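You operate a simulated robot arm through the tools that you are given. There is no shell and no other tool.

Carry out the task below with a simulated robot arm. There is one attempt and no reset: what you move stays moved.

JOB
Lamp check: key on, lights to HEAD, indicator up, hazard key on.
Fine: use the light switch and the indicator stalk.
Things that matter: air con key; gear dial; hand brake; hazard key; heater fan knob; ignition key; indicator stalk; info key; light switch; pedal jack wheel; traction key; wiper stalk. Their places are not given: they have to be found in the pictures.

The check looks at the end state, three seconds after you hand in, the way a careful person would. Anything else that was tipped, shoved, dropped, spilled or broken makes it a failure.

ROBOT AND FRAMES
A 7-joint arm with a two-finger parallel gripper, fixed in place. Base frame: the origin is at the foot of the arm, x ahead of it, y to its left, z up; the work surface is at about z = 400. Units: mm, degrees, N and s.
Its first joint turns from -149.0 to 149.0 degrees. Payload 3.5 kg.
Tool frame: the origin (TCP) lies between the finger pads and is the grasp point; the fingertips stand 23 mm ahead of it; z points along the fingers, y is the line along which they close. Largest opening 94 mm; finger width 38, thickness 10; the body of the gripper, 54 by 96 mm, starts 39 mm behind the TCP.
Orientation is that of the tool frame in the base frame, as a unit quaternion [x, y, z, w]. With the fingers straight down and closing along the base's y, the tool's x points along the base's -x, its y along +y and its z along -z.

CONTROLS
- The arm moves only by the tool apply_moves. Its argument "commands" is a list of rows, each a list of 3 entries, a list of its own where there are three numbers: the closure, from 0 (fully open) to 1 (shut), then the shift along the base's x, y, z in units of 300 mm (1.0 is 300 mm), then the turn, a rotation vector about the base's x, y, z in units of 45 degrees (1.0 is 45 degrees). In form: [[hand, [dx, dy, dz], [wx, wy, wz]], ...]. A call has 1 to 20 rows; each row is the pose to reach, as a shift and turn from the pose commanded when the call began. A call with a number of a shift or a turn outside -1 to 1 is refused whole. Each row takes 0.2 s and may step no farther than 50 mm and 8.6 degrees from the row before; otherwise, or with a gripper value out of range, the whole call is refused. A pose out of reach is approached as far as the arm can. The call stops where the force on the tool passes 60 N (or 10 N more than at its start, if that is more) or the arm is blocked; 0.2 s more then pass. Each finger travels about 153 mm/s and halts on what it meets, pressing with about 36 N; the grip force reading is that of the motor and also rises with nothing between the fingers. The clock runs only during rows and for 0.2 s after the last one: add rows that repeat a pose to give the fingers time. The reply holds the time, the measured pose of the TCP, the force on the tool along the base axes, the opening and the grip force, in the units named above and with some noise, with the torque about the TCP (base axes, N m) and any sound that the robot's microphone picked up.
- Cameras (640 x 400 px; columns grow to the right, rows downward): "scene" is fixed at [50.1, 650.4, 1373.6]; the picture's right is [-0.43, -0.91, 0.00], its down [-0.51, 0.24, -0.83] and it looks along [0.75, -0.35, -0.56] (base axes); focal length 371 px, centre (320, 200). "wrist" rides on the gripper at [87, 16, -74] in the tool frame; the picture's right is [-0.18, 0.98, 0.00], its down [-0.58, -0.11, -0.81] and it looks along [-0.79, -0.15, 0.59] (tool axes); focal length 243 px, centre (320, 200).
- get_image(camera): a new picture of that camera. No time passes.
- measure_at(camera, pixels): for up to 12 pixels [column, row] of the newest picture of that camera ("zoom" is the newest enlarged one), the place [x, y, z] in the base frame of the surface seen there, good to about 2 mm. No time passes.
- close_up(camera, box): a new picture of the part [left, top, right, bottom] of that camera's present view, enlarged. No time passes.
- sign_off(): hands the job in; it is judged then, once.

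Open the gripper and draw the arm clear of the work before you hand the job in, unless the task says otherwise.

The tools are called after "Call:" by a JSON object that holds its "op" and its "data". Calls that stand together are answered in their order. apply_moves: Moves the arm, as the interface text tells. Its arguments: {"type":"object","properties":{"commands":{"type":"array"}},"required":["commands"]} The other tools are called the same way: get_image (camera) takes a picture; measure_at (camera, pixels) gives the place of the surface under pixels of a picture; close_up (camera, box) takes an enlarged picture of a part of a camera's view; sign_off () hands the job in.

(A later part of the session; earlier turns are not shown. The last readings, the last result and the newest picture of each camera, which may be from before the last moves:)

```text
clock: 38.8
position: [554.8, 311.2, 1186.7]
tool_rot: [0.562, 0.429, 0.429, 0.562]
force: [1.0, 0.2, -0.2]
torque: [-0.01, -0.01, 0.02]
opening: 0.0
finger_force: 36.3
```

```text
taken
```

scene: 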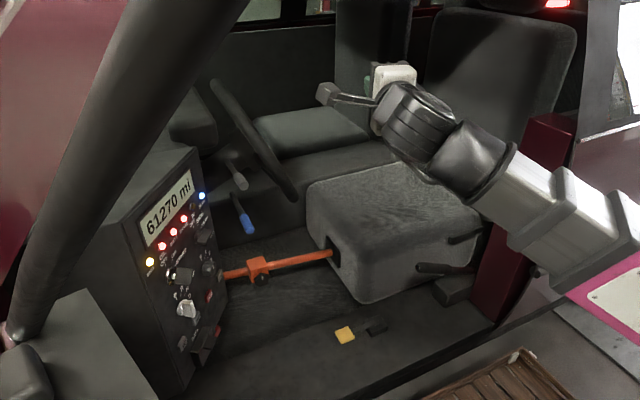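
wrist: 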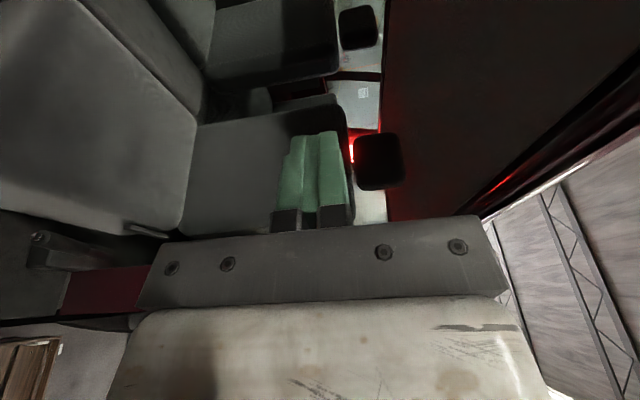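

The rear window is now visible around wrist (365,100), with red light beside the headrest at (352,148). I zoom there at several moments to look for amber flashing.

Call:
{"op": "close_up", "data": {"camera": "wrist", "box": [300, 50, 440, 230]}}

Call:
{"op": "apply_moves", "data": {"commands": [[1, [0, 0, 0], [0, 0, 0]]]}}

Call:
{"op": "close_up", "data": {"camera": "wrist", "box": [300, 50, 440, 230]}}

Call:
{"op": "apply_moves", "data": {"commands": [[1, [0, 0, 0], [0, 0, 0]]]}}

Call:
{"op": "close_up", "data": {"camera": "wrist", "box": [300, 50, 440, 230]}}

```text
2.22 times, centred on (370, 140) of wrist
```

zoom: 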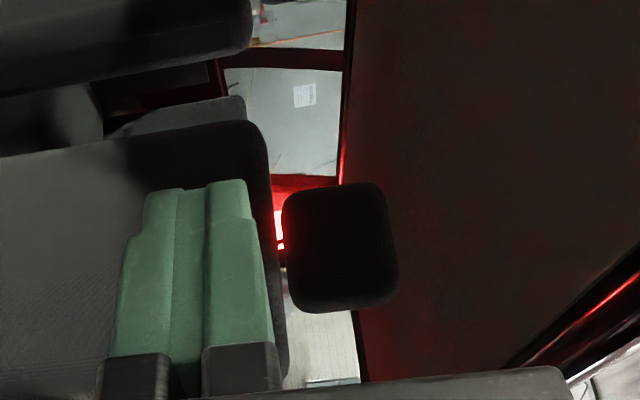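

```text
clock: 39.2
position: [555.0, 310.9, 1187.9]
tool_rot: [0.562, 0.428, 0.428, 0.563]
force: [0.3, 1.0, -0.1]
torque: [0.02, -0.03, -0.01]
opening: 0.1
finger_force: 35.4
```

```text
2.22 times, centred on (370, 140) of wrist
```

zoom: 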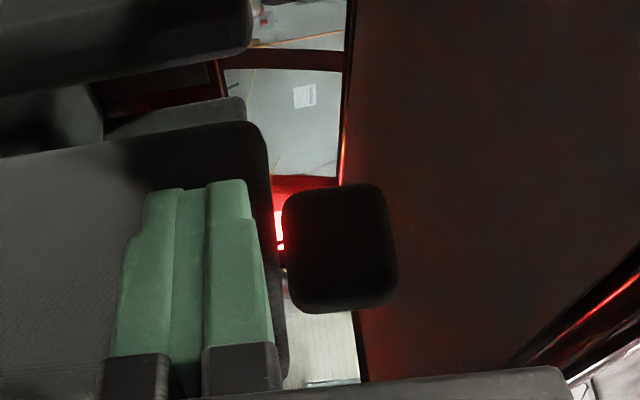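

```text
clock: 39.6
position: [553.8, 310.7, 1188.3]
tool_rot: [0.562, 0.428, 0.428, 0.564]
force: [-1.0, 0.0, 1.4]
torque: [0.03, -0.01, 0.0]
opening: 0.0
finger_force: 35.4
```

```text
2.22 times, centred on (370, 140) of wrist
```

zoom: 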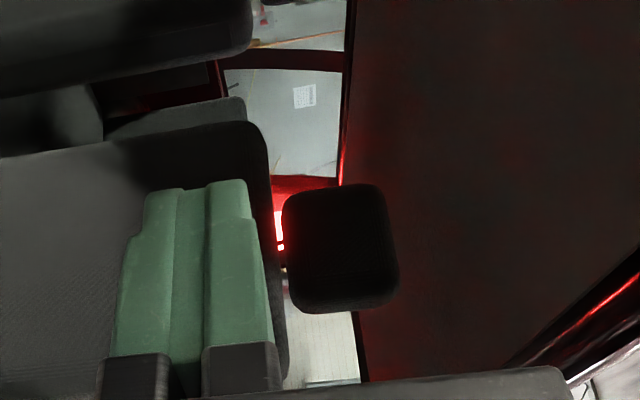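

The roof tint turned amber at clock 39.2 and red again at 38.8 and 39.6, so flashers are running and visible by reflection. I take a full wrist picture at the next expected on-phase to locate the amber sources.

Call:
{"op": "apply_moves", "data": {"commands": [[1, [0, 0, 0], [0, 0, 0]]]}}

Call:
{"op": "get_image", "data": {"camera": "wrist"}}

Call:
{"op": "close_up", "data": {"camera": "wrist", "box": [300, 50, 440, 230]}}

Call:
{"op": "get_image", "data": {"camera": "scene"}}

Call:
{"op": "apply_moves", "data": {"commands": [[1, [0, 0, 0], [0, 0, 0]]]}}

Call:
{"op": "get_image", "data": {"camera": "wrist"}}

Call:
{"op": "get_image", "data": {"camera": "scene"}}

```text
clock: 40.0
position: [554.9, 311.8, 1188.7]
tool_rot: [0.562, 0.429, 0.429, 0.562]
force: [0.0, 0.0, 0.2]
torque: [0.0, -0.02, -0.01]
opening: 0.0
finger_force: 36.0
```

```text
taken
```

wrist: 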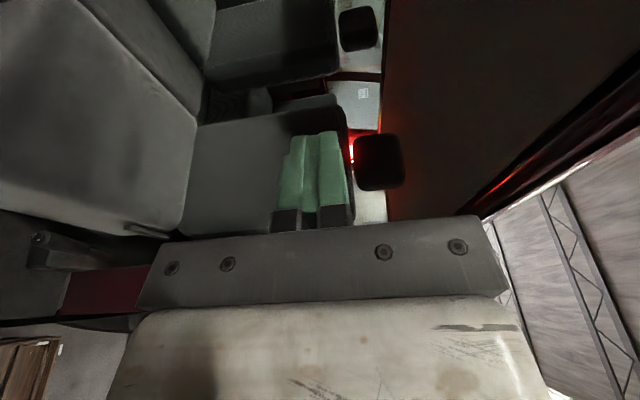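

```text
2.22 times, centred on (370, 140) of wrist
```

zoom: 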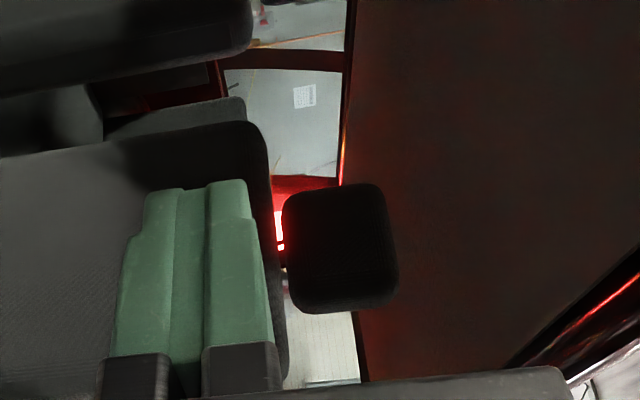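

```text
taken
```

scene: 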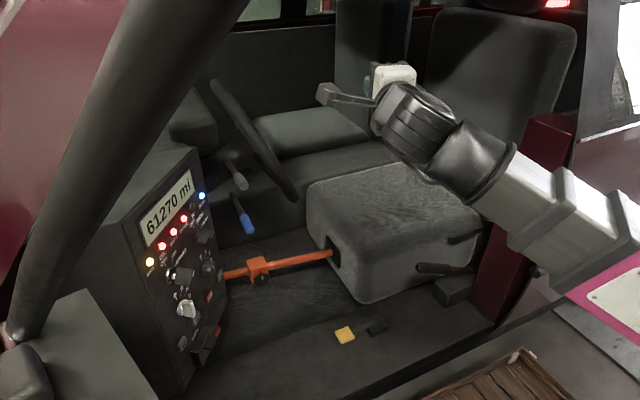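

```text
clock: 40.4
position: [554.8, 311.6, 1187.6]
tool_rot: [0.563, 0.428, 0.429, 0.562]
force: [0.0, 0.5, 0.1]
torque: [0.03, 0.01, 0.0]
opening: 0.1
finger_force: 36.4
```

```text
taken
```

wrist: 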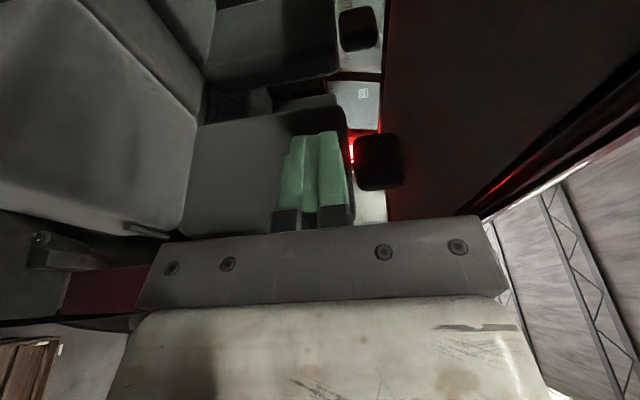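

```text
taken
```

scene: 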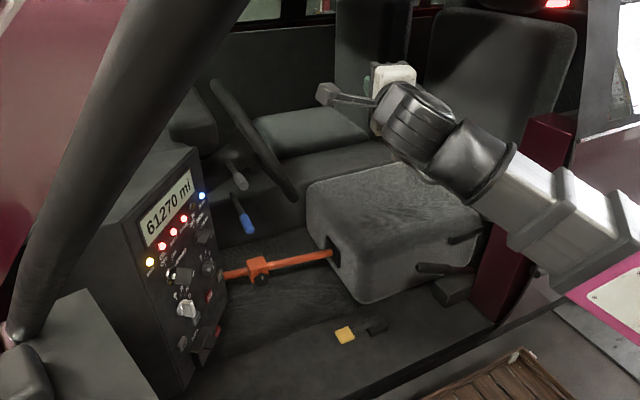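

Flashing is confirmed: roof orange at 40.0, red only at 40.4. I check whether the fixed scene camera also shows this flash around (555,5), so I can watch it while working at the panel.

Call:
{"op": "apply_moves", "data": {"commands": [[1, [0, 0, 0], [0, 0, 0]]]}}

Call:
{"op": "close_up", "data": {"camera": "scene", "box": [530, 0, 600, 40]}}

Call:
{"op": "close_up", "data": {"camera": "scene", "box": [400, 0, 480, 50]}}

Call:
{"op": "apply_moves", "data": {"commands": [[1, [0, 0, 0], [0, 0, 0]]]}}

Call:
{"op": "close_up", "data": {"camera": "scene", "box": [530, 0, 600, 40]}}

Call:
{"op": "close_up", "data": {"camera": "scene", "box": [400, 0, 480, 50]}}

```text
clock: 40.8
position: [553.3, 311.8, 1188.8]
tool_rot: [0.562, 0.429, 0.429, 0.562]
force: [-0.6, 0.0, -0.2]
torque: [0.01, -0.02, 0.0]
opening: 0.2
finger_force: 35.8
```

```text
9.14 times, centred on (565, 20) of scene
```

zoom: 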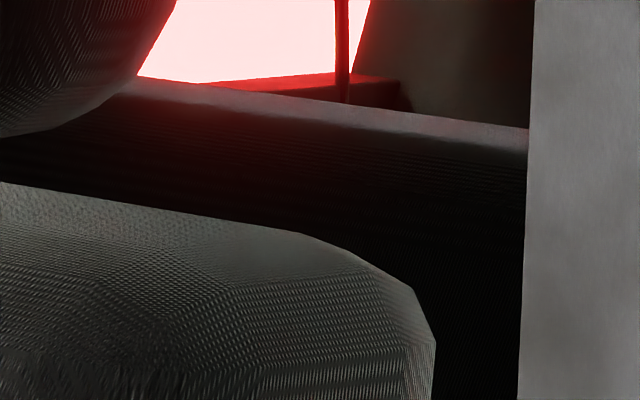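

```text
8.00 times, centred on (440, 25) of scene
```

zoom: 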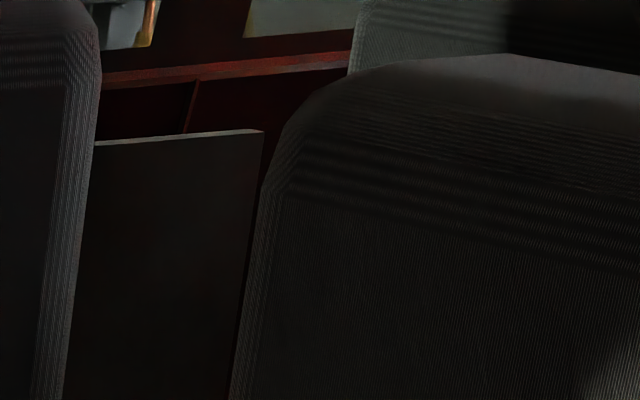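

```text
clock: 41.2
position: [554.7, 310.8, 1188.9]
tool_rot: [0.562, 0.429, 0.429, 0.562]
force: [-0.4, -0.1, 0.4]
torque: [0.03, -0.02, -0.01]
opening: 0.0
finger_force: 36.0
```

```text
9.14 times, centred on (565, 20) of scene
```

zoom: 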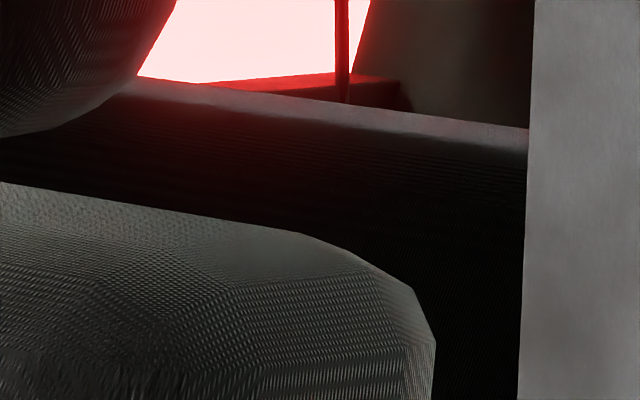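

```text
8.00 times, centred on (440, 25) of scene
```

zoom: 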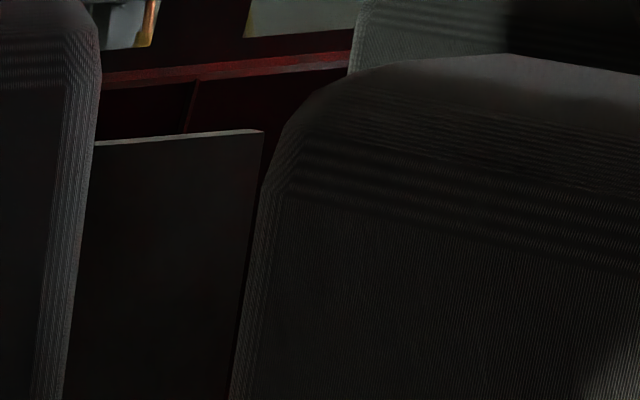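

The far door sill at scene zoom (230,70) is brighter at 40.8 than at 41.2, so the fixed camera also shows the flash. I go back along the same path to the HAZ key to switch it off briefly and see whether the grey stalk alone keeps the flasher going.

Call:
{"op": "apply_moves", "data": {"commands": [[1, [0, 0.05, -0.1], [0, 0, 0.15]], [1, [0, 0.1, -0.2], [0, 0, 0.3]], [1, [0, 0.15, -0.3], [0, 0, 0.45]], [1, [0, 0.2, -0.4], [0, 0, 0.6]], [1, [0, 0.25, -0.5], [0, 0, 0.75]], [1, [0, 0.3, -0.6], [0, 0, 0.9]]]}}

Call:
{"op": "apply_moves", "data": {"commands": [[1, [0, 0.03, -0.1], [0, 0, 0]], [1, [0.02, 0.1, -0.23], [0, 0, 0.11]], [1, [0.05, 0.17, -0.36], [0, 0, 0.24]], [1, [0.09, 0.24, -0.49], [0, 0, 0.4]], [1, [0.13, 0.31, -0.62], [0, 0, 0.56]], [1, [0.17, 0.38, -0.75], [0, 0, 0.66]], [1, [0.2, 0.43, -0.88], [0, 0, 0.66]], [1, [0.23, 0.48, -1.0], [0, 0, 0.66]], [1, [0.23, 0.48, -1.0], [0, 0, 0.66]]]}}

Call:
{"op": "get_image", "data": {"camera": "wrist"}}

Call:
{"op": "close_up", "data": {"camera": "wrist", "box": [240, 10, 400, 150]}}

```text
clock: 42.6
position: [554.7, 402.2, 1008.7]
tool_rot: [0.378, 0.597, 0.598, 0.378]
force: [-0.6, 0.0, 0.3]
torque: [-0.01, -0.03, -0.02]
opening: 0.0
finger_force: 35.8
```

```text
clock: 44.6
position: [622.7, 545.4, 707.9]
tool_rot: [0.214, 0.674, 0.675, 0.214]
force: [-0.4, -0.7, 0.2]
torque: [-0.03, -0.01, -0.01]
opening: 0.0
finger_force: 36.4
out of reach, approached as far as the arm can: row 3
```

```text
taken
```

wrist: 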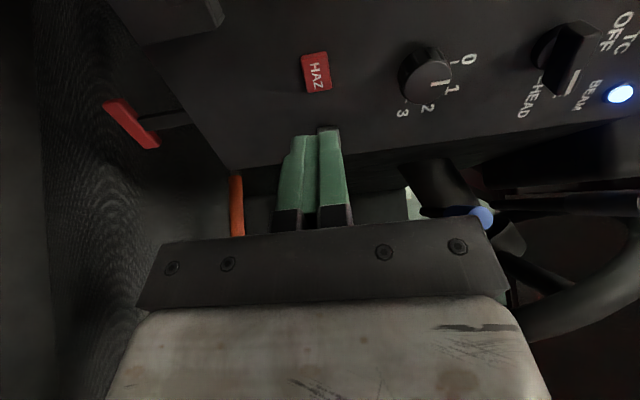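

```text
2.86 times, centred on (320, 80) of wrist
```

zoom: 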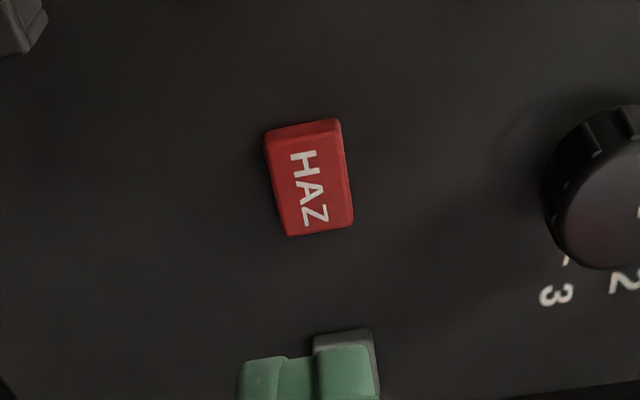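

I'm back at the HAZ standoff. I take on/off reference views of the far sill with the hazard still on (expected off-phase now, on-phase at 45.0).

Call:
{"op": "close_up", "data": {"camera": "scene", "box": [390, 0, 450, 30]}}

Call:
{"op": "apply_moves", "data": {"commands": [[1, [0, 0, 0], [0, 0, 0]]]}}

Call:
{"op": "close_up", "data": {"camera": "scene", "box": [390, 0, 450, 30]}}

Call:
{"op": "close_up", "data": {"camera": "scene", "box": [560, 80, 640, 160]}}

Call:
{"op": "apply_moves", "data": {"commands": [[1, [0, 0, 0], [0, 0, 0]]]}}

Call:
{"op": "close_up", "data": {"camera": "scene", "box": [560, 80, 640, 160]}}

Call:
{"op": "close_up", "data": {"camera": "scene", "box": [390, 0, 450, 30]}}

```text
10.67 times, centred on (420, 15) of scene
```

zoom: 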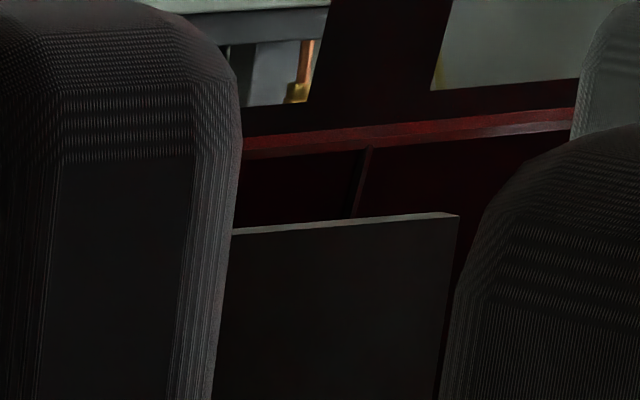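

```text
clock: 45.0
position: [621.5, 546.1, 708.5]
tool_rot: [0.213, 0.674, 0.675, 0.213]
force: [0.3, 0.2, 0.2]
torque: [0.0, 0.0, -0.01]
opening: 0.0
finger_force: 35.8
```

```text
10.67 times, centred on (420, 15) of scene
```

zoom: 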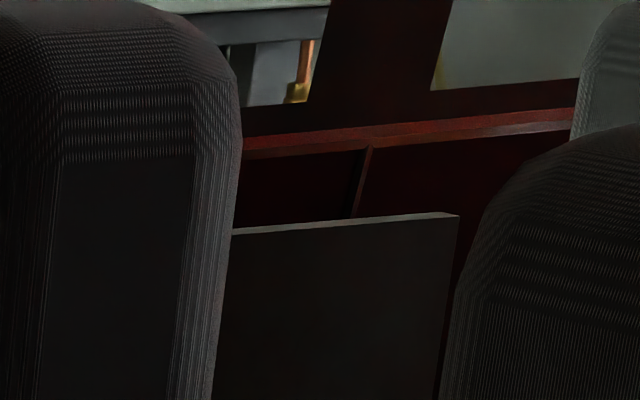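

```text
5.00 times, centred on (600, 120) of scene
```

zoom: 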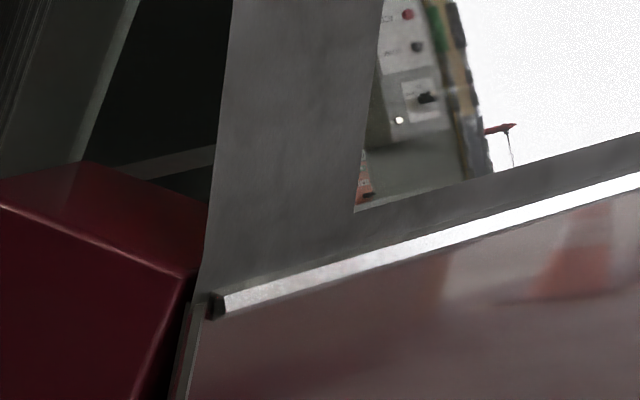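

```text
clock: 45.4
position: [622.0, 545.5, 708.3]
tool_rot: [0.214, 0.674, 0.674, 0.213]
force: [-0.3, 0.2, 1.0]
torque: [0.01, 0.01, -0.01]
opening: 0.3
finger_force: 35.8
```

```text
5.00 times, centred on (600, 120) of scene
```

zoom: 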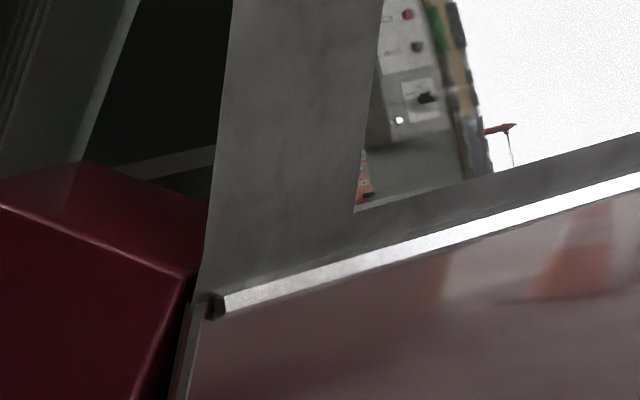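

```text
10.67 times, centred on (420, 15) of scene
```

zoom: 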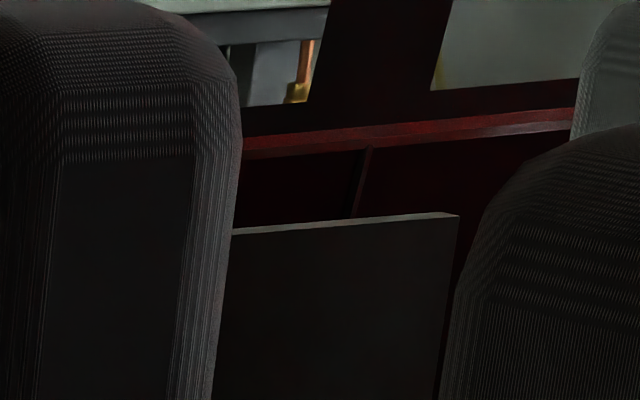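

The on-phase tint (45.0) is clearly warmer on the far sill than in the off-phase (44.6, 45.4). Now I press HAZ once more with the same stroke and draw back.

Call:
{"op": "apply_moves", "data": {"commands": [[1, [0.0575, 0.0818, 0], [0, 0, 0]], [1, [0.115, 0.1636, 0], [0, 0, 0]], [1, [0.15, 0.2134, 0], [0, 0, 0]], [1, [0.1572, 0.2236, 0], [0, 0, 0]], [1, [0.161, 0.229, 0], [0, 0, 0]], [1, [0.1648, 0.2345, 0], [0, 0, 0]], [1, [0.1687, 0.24, 0], [0, 0, 0]], [1, [0.1725, 0.2454, 0], [0, 0, 0]], [1, [0.1725, 0.2454, 0], [0, 0, 0]], [1, [0.15, 0.2134, 0], [0, 0, 0]], [1, [0.115, 0.1636, 0], [0, 0, 0]], [1, [0.0575, 0.0818, 0], [0, 0, 0]], [1, [0.0, 0.0, 0], [0, 0, 0]]]}}

Call:
{"op": "close_up", "data": {"camera": "scene", "box": [390, 0, 450, 30]}}

Call:
{"op": "apply_moves", "data": {"commands": [[1, [0, 0, 0], [0, 0, 0]]]}}

Call:
{"op": "close_up", "data": {"camera": "scene", "box": [390, 0, 450, 30]}}

Call:
{"op": "apply_moves", "data": {"commands": [[1, [0, 0, 0], [0, 0, 0]]]}}

Call:
{"op": "close_up", "data": {"camera": "scene", "box": [390, 0, 450, 30]}}

```text
clock: 48.2
position: [623.0, 542.9, 706.3]
tool_rot: [0.212, 0.675, 0.674, 0.214]
force: [-0.4, -0.4, -0.3]
torque: [0.03, 0.0, -0.04]
opening: 0.1
finger_force: 36.1
heard: click
```

```text
10.67 times, centred on (420, 15) of scene
```

zoom: 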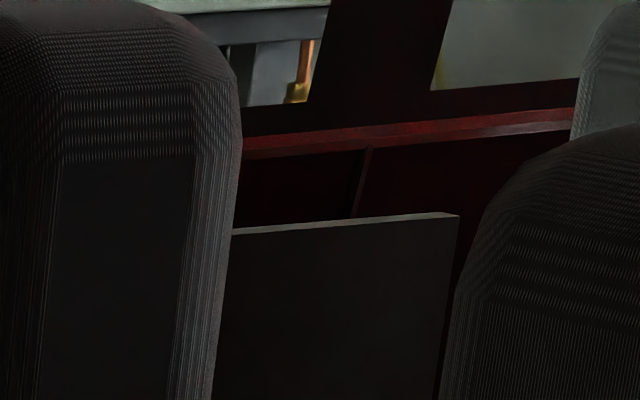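

```text
clock: 48.6
position: [623.7, 543.3, 706.6]
tool_rot: [0.215, 0.674, 0.673, 0.214]
force: [0.3, 0.1, -0.6]
torque: [0.02, -0.03, -0.02]
opening: 0.0
finger_force: 36.6
```

```text
10.67 times, centred on (420, 15) of scene
```

zoom: 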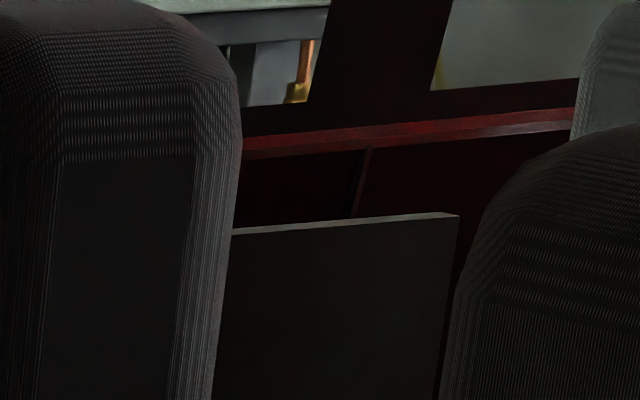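

```text
clock: 49.0
position: [622.5, 543.4, 706.7]
tool_rot: [0.214, 0.674, 0.675, 0.213]
force: [-0.3, -0.2, -0.2]
torque: [0.0, 0.05, 0.01]
opening: 0.0
finger_force: 35.9
```

```text
10.67 times, centred on (420, 15) of scene
```

zoom: 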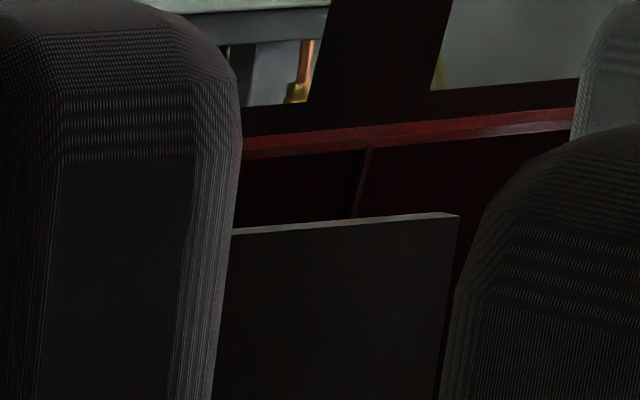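

After the second click there is no flash at 48.2, 48.6 or 49.0, so the grey stalk up does not light the flasher seen here and hazard is off. I go back to the grey stalk to put it back to its middle position, then I will try the blue one.

Call:
{"op": "apply_moves", "data": {"commands": [[1, [-0.03, -0.03, 0.06], [0, 0, 0]], [1, [-0.0503, -0.054, 0.2], [0, 0, 0]], [1, [-0.0503, -0.054, 0.35], [0, 0, 0]], [1, [-0.0503, -0.054, 0.5], [0, 0, 0]], [1, [-0.0503, -0.054, 0.65], [0, 0, 0]], [0.5, [-0.0503, -0.054, 0.81], [0, 0, 0]], [0.5, [0.05, -0.135, 0.81], [0, 0, -0.07]], [0.5, [0.15, -0.216, 0.81], [0, 0, -0.14]], [0.5, [0.2473, -0.2973, 0.81], [0, 0, -0.22]], [0.5, [0.2473, -0.2973, 0.81], [0, 0, -0.22]]]}}

Call:
{"op": "get_image", "data": {"camera": "wrist"}}

Call:
{"op": "close_up", "data": {"camera": "scene", "box": [200, 120, 330, 240]}}

```text
clock: 51.2
position: [698.3, 451.0, 949.6]
tool_rot: [0.271, 0.653, 0.653, 0.271]
force: [0.1, -0.2, 0.6]
torque: [0.01, 0.01, 0.01]
opening: 47.0
finger_force: 0.1
```

```text
taken
```

wrist: 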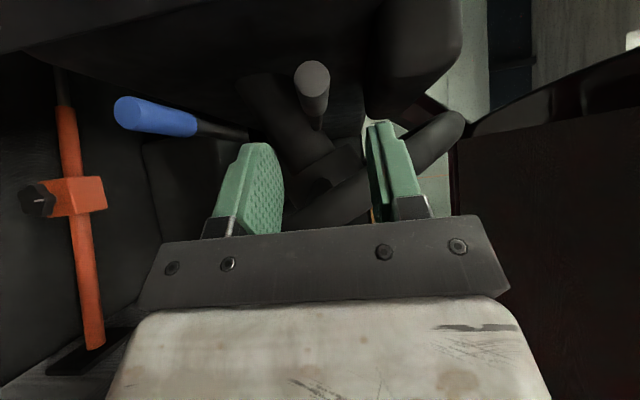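

```text
3.33 times, centred on (265, 180) of scene
```

zoom: 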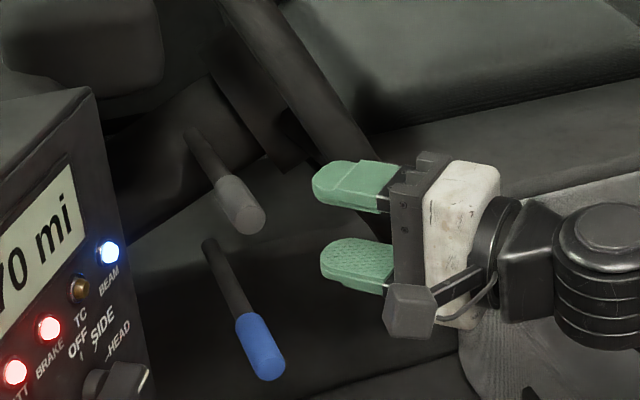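

The grey tip is at wrist (312,78) between the fingers. I confirm its height and slide forward around it.

Call:
{"op": "measure_at", "data": {"camera": "wrist", "pixels": [[312, 78], [298, 78], [326, 78], [312, 64]]}}

Call:
{"op": "apply_moves", "data": {"commands": [[0.5, [0.055, 0.055, 0], [0, 0, 0]], [0.5, [0.11, 0.11, 0], [0, 0, 0]], [0.5, [0.165, 0.165, 0], [0, 0, 0]], [0.5, [0.165, 0.165, 0], [0, 0, 0]]]}}

Call:
{"op": "close_up", "data": {"camera": "wrist", "box": [200, 100, 440, 230]}}

```text
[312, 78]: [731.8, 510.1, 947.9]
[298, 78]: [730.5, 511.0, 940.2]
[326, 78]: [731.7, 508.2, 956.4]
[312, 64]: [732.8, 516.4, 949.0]
```

```text
clock: 52.2
position: [745.1, 502.8, 947.8]
tool_rot: [0.271, 0.653, 0.653, 0.271]
force: [0.4, -0.8, 0.1]
torque: [-0.01, -0.01, -0.01]
opening: 47.1
finger_force: 0.0
```

```text
2.67 times, centred on (320, 165) of wrist
```

zoom: 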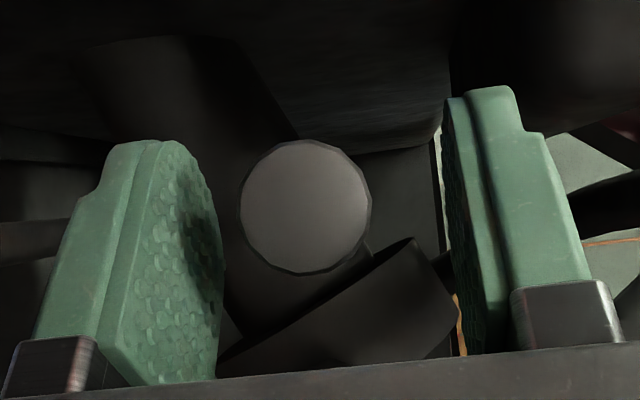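

Stalk axis is at z ≈ 948 and the fingers surround it. I lower in steps to TCP z ≈ 926, so that the upper finger pushes the stalk down by about 9 mm, and then check.

Call:
{"op": "apply_moves", "data": {"commands": [[0.5, [0, 0, -0.03], [0, 0, 0]], [0.5, [0, 0, -0.045], [0, 0, 0]], [0.5, [0, 0, -0.055], [0, 0, 0]], [0.5, [0, 0, -0.065], [0, 0, 0]], [0.5, [0, 0, -0.0733], [0, 0, 0]], [0.5, [0, 0, -0.08], [0, 0, 0]], [0.5, [0, 0, -0.08], [0, 0, 0]]]}}

Call:
{"op": "get_image", "data": {"camera": "wrist"}}

Call:
{"op": "close_up", "data": {"camera": "wrist", "box": [200, 100, 440, 230]}}

```text
clock: 53.8
position: [744.3, 502.2, 925.0]
tool_rot: [0.271, 0.653, 0.653, 0.271]
force: [-0.4, 0.6, -0.1]
torque: [-0.05, 0.02, -0.02]
opening: 47.0
finger_force: 0.1
```

```text
taken
```

wrist: 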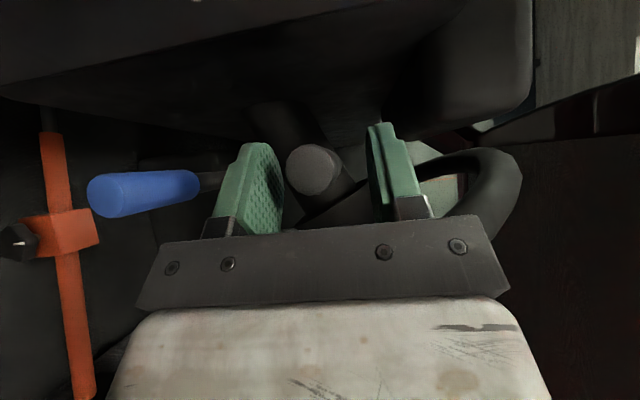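

```text
2.67 times, centred on (320, 165) of wrist
```

zoom: 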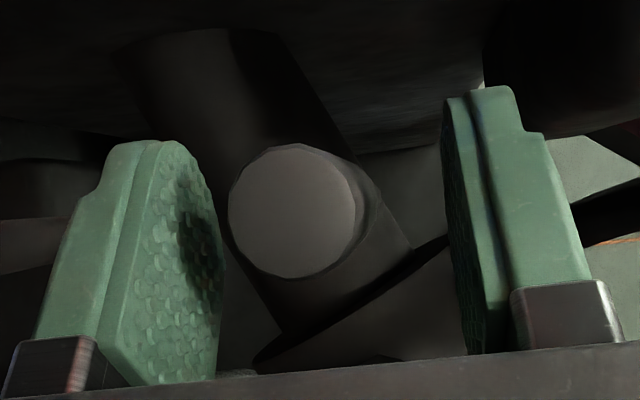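

The force is zero and the stalk is centred again. I measure its height to confirm the middle position.

Call:
{"op": "measure_at", "data": {"camera": "wrist", "pixels": [[312, 170], [300, 170], [325, 170], [312, 155], [340, 190], [110, 195], [150, 190]]}}

Call:
{"op": "measure_at", "data": {"camera": "scene", "pixels": [[244, 218], [249, 228]]}}

```text
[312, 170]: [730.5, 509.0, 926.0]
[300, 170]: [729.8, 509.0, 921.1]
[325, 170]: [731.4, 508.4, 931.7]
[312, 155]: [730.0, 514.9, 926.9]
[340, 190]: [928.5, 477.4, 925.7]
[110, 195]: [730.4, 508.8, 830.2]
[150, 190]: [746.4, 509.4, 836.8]
```

```text
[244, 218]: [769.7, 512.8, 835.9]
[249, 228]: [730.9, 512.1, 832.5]
```

Grey is back at its middle height (z ≈ 926). Blue's axis is at y ≈ 510, z ≈ 830; I retract, go down 96 mm and slide the open fingers around the blue sleeve.

Call:
{"op": "apply_moves", "data": {"commands": [[0.5, [-0.055, -0.055, 0], [0, 0, 0]], [0.5, [-0.11, -0.11, 0], [0, 0, 0]], [0.5, [-0.165, -0.165, 0], [0, 0, 0]], [0.5, [-0.165, -0.165, -0.11], [0, 0, 0]], [0.5, [-0.165, -0.165, -0.22], [0, 0, 0]], [0.5, [-0.165, -0.165, -0.32], [0, 0, 0]], [0.5, [-0.165, -0.165, -0.32], [0, 0, 0]]]}}

Call:
{"op": "get_image", "data": {"camera": "wrist"}}

Call:
{"op": "close_up", "data": {"camera": "scene", "box": [200, 120, 330, 260]}}

```text
clock: 55.4
position: [695.7, 453.9, 828.4]
tool_rot: [0.271, 0.653, 0.653, 0.271]
force: [-0.3, 0.1, -0.7]
torque: [0.01, 0.0, 0.0]
opening: 46.9
finger_force: 0.0
```

```text
taken
```

wrist: 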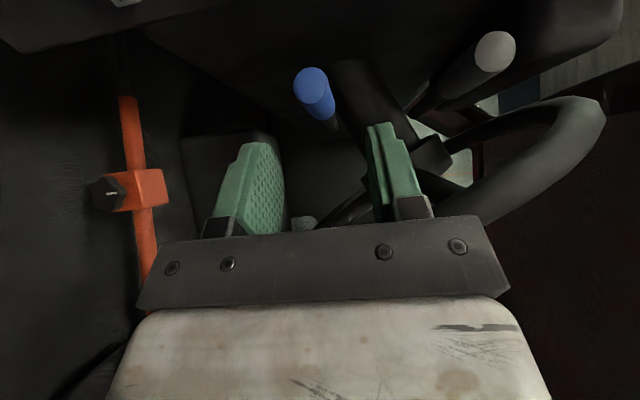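

```text
2.86 times, centred on (265, 190) of scene
```

zoom: 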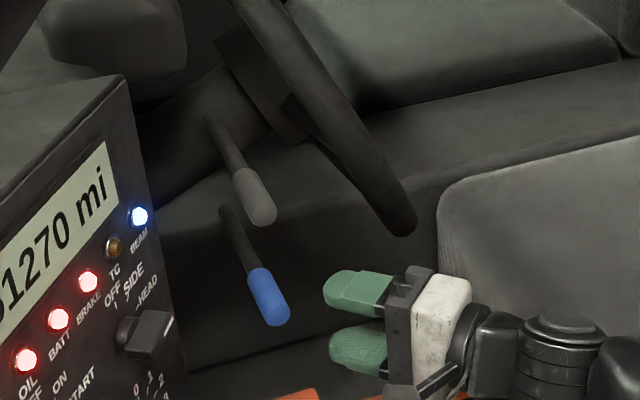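

The blue tip is at wrist (310,85), centred between the fingers. I measure it and slide forward 70 mm around it.

Call:
{"op": "measure_at", "data": {"camera": "wrist", "pixels": [[308, 83], [296, 83], [322, 83], [308, 70], [320, 110], [496, 50]]}}

Call:
{"op": "apply_moves", "data": {"commands": [[0.5, [0.055, 0.055, 0], [0, 0, 0]], [0.5, [0.11, 0.11, 0], [0, 0, 0]], [0.5, [0.165, 0.165, 0], [0, 0, 0]], [0.5, [0.165, 0.165, 0], [0, 0, 0]]]}}

Call:
{"op": "get_image", "data": {"camera": "wrist"}}

Call:
{"op": "close_up", "data": {"camera": "scene", "box": [200, 120, 330, 260]}}

```text
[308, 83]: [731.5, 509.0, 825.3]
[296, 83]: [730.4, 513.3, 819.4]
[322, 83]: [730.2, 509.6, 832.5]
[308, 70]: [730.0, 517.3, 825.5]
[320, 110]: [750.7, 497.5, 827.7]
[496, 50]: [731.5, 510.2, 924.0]
```

```text
clock: 56.4
position: [745.2, 506.4, 830.1]
tool_rot: [0.271, 0.653, 0.653, 0.27]
force: [0.2, -0.1, -0.3]
torque: [0.01, 0.01, 0.01]
opening: 47.0
finger_force: 0.2
```

```text
taken
```

wrist: 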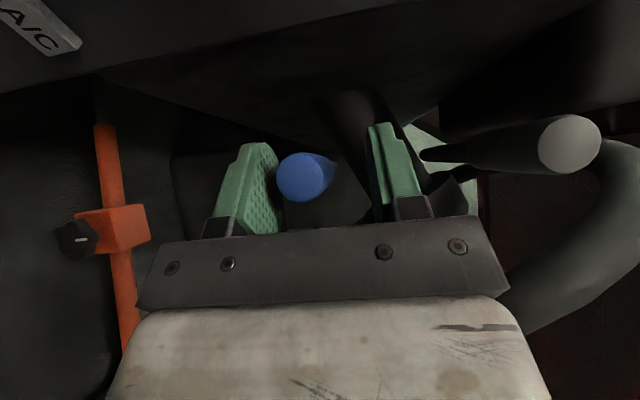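

```text
2.86 times, centred on (265, 190) of scene
```

zoom: 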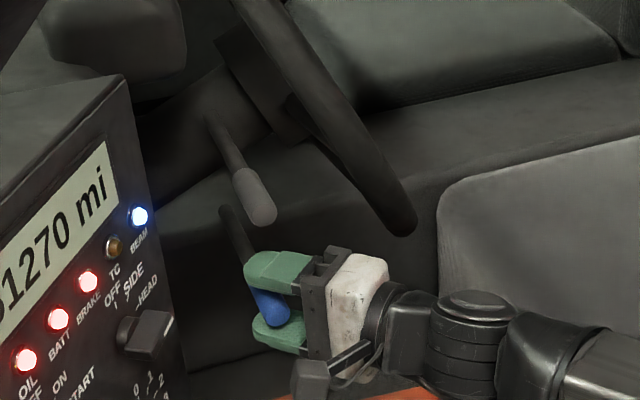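

Blue axis is z ≈ 826 and the fingers surround it. I raise 23 mm in small steps, which should push the stalk up about 14 mm.

Call:
{"op": "apply_moves", "data": {"commands": [[0.5, [0, 0, 0.02], [0, 0, 0]], [0.5, [0, 0, 0.035], [0, 0, 0]], [0.5, [0, 0, 0.05], [0, 0, 0]], [0.5, [0, 0, 0.0633], [0, 0, 0]], [0.5, [0, 0, 0.0767], [0, 0, 0]], [0.5, [0, 0, 0.0767], [0, 0, 0]]]}}

Call:
{"op": "close_up", "data": {"camera": "scene", "box": [390, 0, 450, 30]}}

Call:
{"op": "get_image", "data": {"camera": "wrist"}}

Call:
{"op": "apply_moves", "data": {"commands": [[0.5, [0, 0, 0], [0, 0, 0]]]}}

Call:
{"op": "close_up", "data": {"camera": "scene", "box": [390, 0, 450, 30]}}

```text
clock: 57.8
position: [746.3, 504.2, 852.7]
tool_rot: [0.272, 0.654, 0.652, 0.271]
force: [-19.0, 1.5, -50.8]
torque: [-0.17, 2.0, 0.1]
opening: 69.6
finger_force: 25.6
```

```text
10.67 times, centred on (420, 15) of scene
```

zoom: 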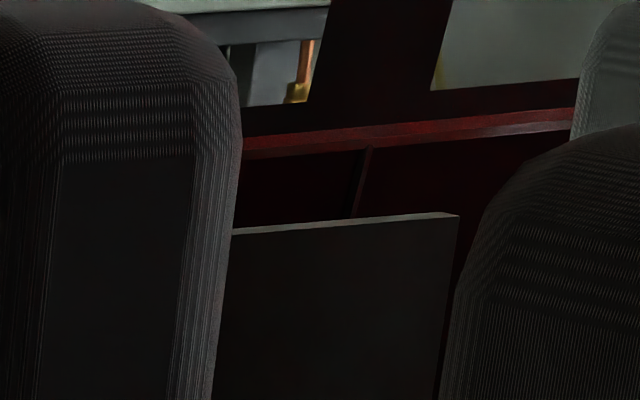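

```text
taken
```

wrist: 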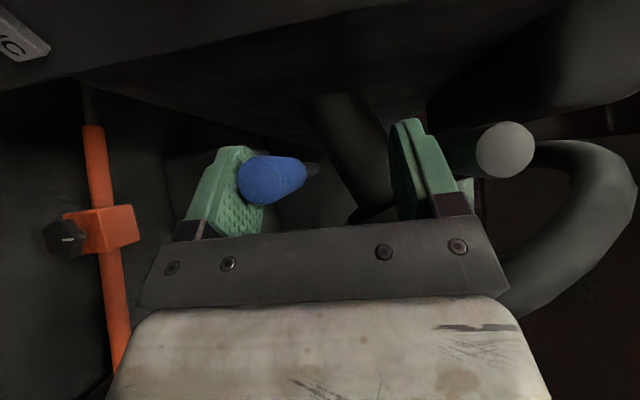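

```text
clock: 58.2
position: [745.3, 504.7, 852.1]
tool_rot: [0.27, 0.654, 0.653, 0.27]
force: [-21.4, 1.1, -52.9]
torque: [-0.22, 2.23, -0.1]
opening: 70.2
finger_force: 26.6
```

```text
10.67 times, centred on (420, 15) of scene
```

zoom: 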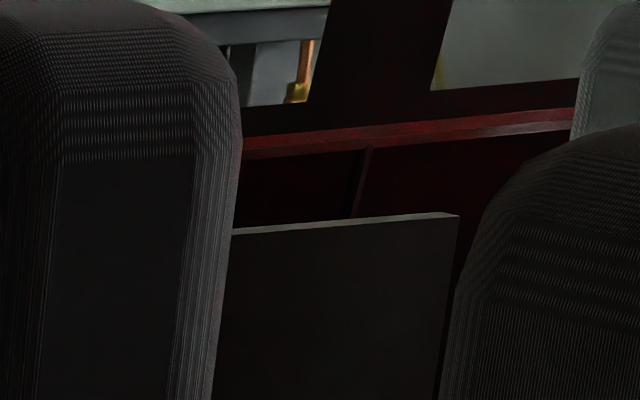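

Blue resists with about 50 N and forces the finger open, so it sits against an upper stop; it is not a lever that goes up. I lower back at once to release it and check it has not moved.

Call:
{"op": "apply_moves", "data": {"commands": [[0.5, [0, 0, -0.0267], [0, 0, 0]], [0.5, [0, 0, -0.05], [0, 0, 0]], [0.5, [0, 0, -0.08], [0, 0, 0]], [0.5, [0, 0, -0.08], [0, 0, 0]]]}}

Call:
{"op": "get_image", "data": {"camera": "wrist"}}

Call:
{"op": "close_up", "data": {"camera": "scene", "box": [200, 120, 330, 260]}}

```text
clock: 59.2
position: [746.3, 506.0, 831.8]
tool_rot: [0.27, 0.653, 0.653, 0.271]
force: [-0.4, 0.2, -0.9]
torque: [0.0, 0.01, -0.01]
opening: 47.0
finger_force: 0.0
```

```text
taken
```

wrist: 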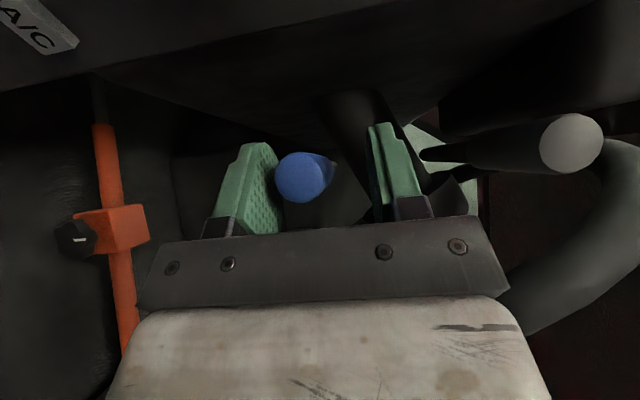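

```text
2.86 times, centred on (265, 190) of scene
```

zoom: 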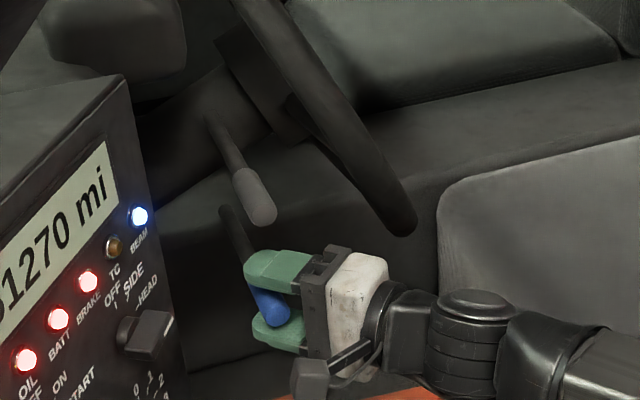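

Blue is back exactly where it was. So blue rests at an upper stop (wiper), and grey, which has a middle rest, fits the indicator; its up side may be the lamp I could not see. I measure blue, retract and go back to the grey stalk.

Call:
{"op": "measure_at", "data": {"camera": "wrist", "pixels": [[302, 178], [290, 178], [316, 178], [302, 160], [572, 143]]}}

Call:
{"op": "apply_moves", "data": {"commands": [[0.5, [-0.055, -0.055, 0], [0, 0, 0]], [0.5, [-0.11, -0.11, 0], [0, 0, 0]], [0.5, [-0.165, -0.165, 0], [0, 0, 0]], [0.5, [-0.165, -0.165, 0.11], [0, 0, 0]], [0.5, [-0.165, -0.165, 0.22], [0, 0, 0]], [0.5, [-0.165, -0.165, 0.3243], [0, 0, 0]], [0.5, [-0.11, -0.11, 0.3243], [0, 0, 0]], [0.5, [-0.055, -0.055, 0.3243], [0, 0, 0]], [0.5, [0, 0, 0.3243], [0, 0, 0]], [0.5, [0, 0, 0.3243], [0, 0, 0]]]}}

Call:
{"op": "get_image", "data": {"camera": "wrist"}}

Call:
{"op": "close_up", "data": {"camera": "scene", "box": [200, 120, 330, 260]}}

```text
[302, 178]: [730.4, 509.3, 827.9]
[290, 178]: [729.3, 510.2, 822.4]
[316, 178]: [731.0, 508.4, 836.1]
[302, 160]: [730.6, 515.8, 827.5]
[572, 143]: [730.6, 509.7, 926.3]
```

```text
clock: 61.4
position: [747.4, 502.1, 928.3]
tool_rot: [0.271, 0.653, 0.653, 0.271]
force: [0.1, 0.2, 0.4]
torque: [-0.01, -0.06, 0.0]
opening: 47.0
finger_force: 0.1
```

```text
taken
```

wrist: 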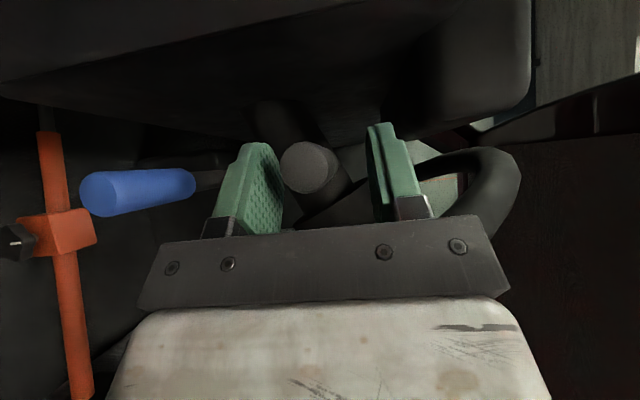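

```text
2.86 times, centred on (265, 190) of scene
```

zoom: 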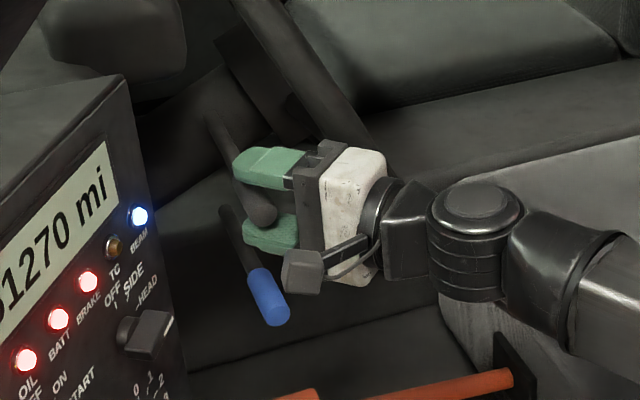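

Blue is unchanged at z ≈ 828 and the fingers are around grey again. I raise 26 mm to set grey up once more and check its height.

Call:
{"op": "apply_moves", "data": {"commands": [[0.5, [0, 0, 0.02], [0, 0, 0]], [0.5, [0, 0, 0.035], [0, 0, 0]], [0.5, [0, 0, 0.05], [0, 0, 0]], [0.5, [0, 0, 0.0633], [0, 0, 0]], [0.5, [0, 0, 0.0767], [0, 0, 0]], [0.5, [0, 0, 0.0867], [0, 0, 0]], [0.5, [0, 0, 0.0867], [0, 0, 0]]]}}

Call:
{"op": "get_image", "data": {"camera": "wrist"}}

Call:
{"op": "measure_at", "data": {"camera": "wrist", "pixels": [[296, 170], [285, 170], [308, 170], [296, 155]]}}

Call:
{"op": "close_up", "data": {"camera": "scene", "box": [390, 0, 450, 30]}}

```text
clock: 63.0
position: [746.0, 502.7, 952.4]
tool_rot: [0.271, 0.653, 0.653, 0.271]
force: [-0.9, 0.2, -0.5]
torque: [0.03, 0.05, 0.0]
opening: 47.2
finger_force: 0.4
```

```text
taken
```

wrist: 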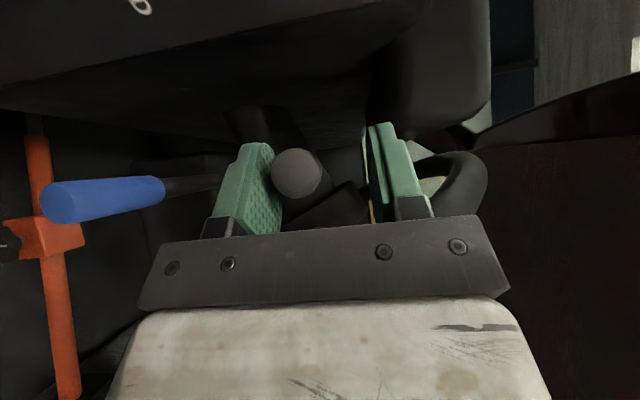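

```text
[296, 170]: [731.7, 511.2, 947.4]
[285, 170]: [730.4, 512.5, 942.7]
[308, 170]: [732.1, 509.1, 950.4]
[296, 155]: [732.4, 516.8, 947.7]
```

```text
10.67 times, centred on (420, 15) of scene
```

zoom: 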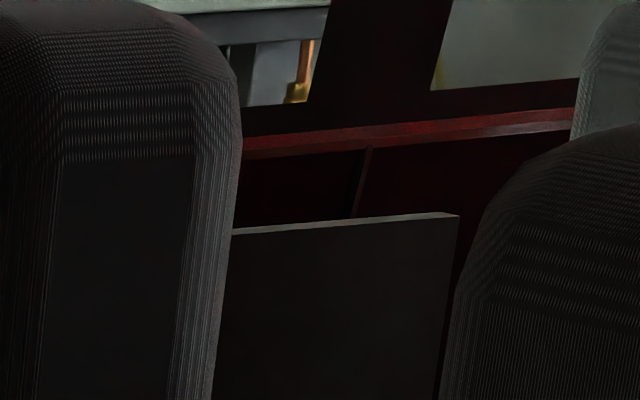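

Grey is up at z ≈ 948 with the hazard off. I retract and return to the rear-view pose to see whether the flasher shows anywhere.

Call:
{"op": "apply_moves", "data": {"commands": [[0.5, [-0.055, -0.055, 0], [0, 0, 0]], [0.5, [-0.11, -0.11, 0], [0, 0, 0]], [0.5, [-0.165, -0.165, 0], [0, 0, 0]], [0.7, [-0.28, -0.193, 0.08], [0, 0, -0.12]], [1, [-0.394, -0.221, 0.16], [0, 0, -0.24]], [1, [-0.507, -0.249, 0.245], [0, 0, -0.36]], [1, [-0.62, -0.277, 0.325], [0, 0, -0.48]]]}}

Call:
{"op": "apply_moves", "data": {"commands": [[1, [-0.004, -0.07, 0.09], [0, 0, -0.172]], [1, [-0.009, -0.145, 0.18], [0, 0, -0.344]], [1, [-0.013, -0.22, 0.27], [0, 0, -0.516]], [1, [-0.018, -0.295, 0.36], [0, 0, -0.688]], [1, [-0.0223, -0.371, 0.457], [0, 0, -0.86]], [1, [-0.0223, -0.371, 0.457], [0, 0, -0.86]]]}}

Call:
{"op": "get_image", "data": {"camera": "wrist"}}

Call:
{"op": "apply_moves", "data": {"commands": [[1, [0, 0, 0], [0, 0, 0]]]}}

Call:
{"op": "get_image", "data": {"camera": "wrist"}}

Call:
{"op": "get_image", "data": {"camera": "scene"}}

```text
clock: 64.6
position: [554.2, 426.6, 1041.4]
tool_rot: [0.431, 0.58, 0.614, 0.318]
force: [2.1, -2.6, 1.5]
torque: [-0.11, 0.03, 0.16]
opening: 0.0
finger_force: 35.7
```

```text
clock: 66.0
position: [556.6, 310.0, 1188.4]
tool_rot: [0.563, 0.428, 0.428, 0.563]
force: [0.0, 0.1, -0.2]
torque: [-0.01, 0.0, 0.02]
opening: 0.2
finger_force: 36.5
```

```text
taken
```

wrist: 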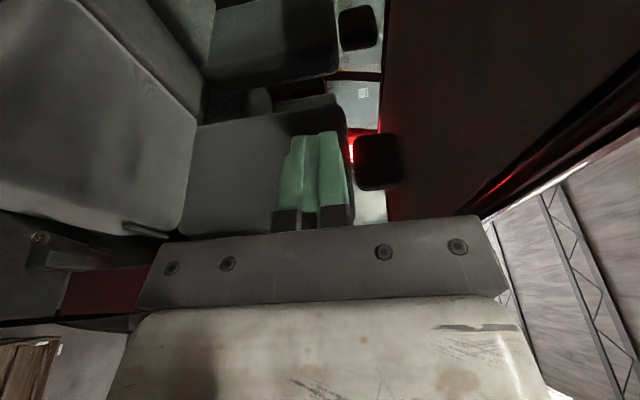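

```text
clock: 66.4
position: [556.7, 310.8, 1189.4]
tool_rot: [0.562, 0.428, 0.428, 0.563]
force: [-0.1, 0.7, -0.6]
torque: [0.01, -0.04, 0.04]
opening: 0.0
finger_force: 36.1
```

```text
taken
```

wrist: 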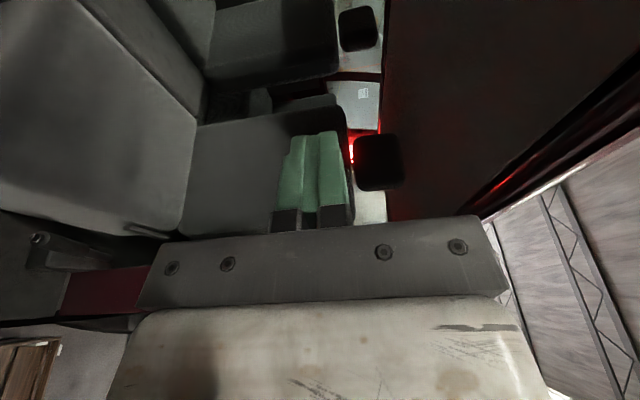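

```text
taken
```

scene: 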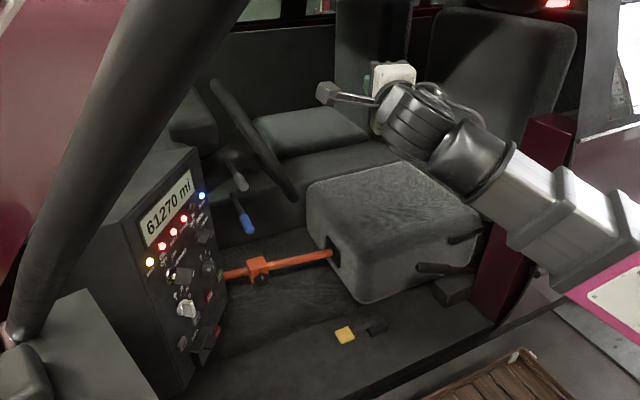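

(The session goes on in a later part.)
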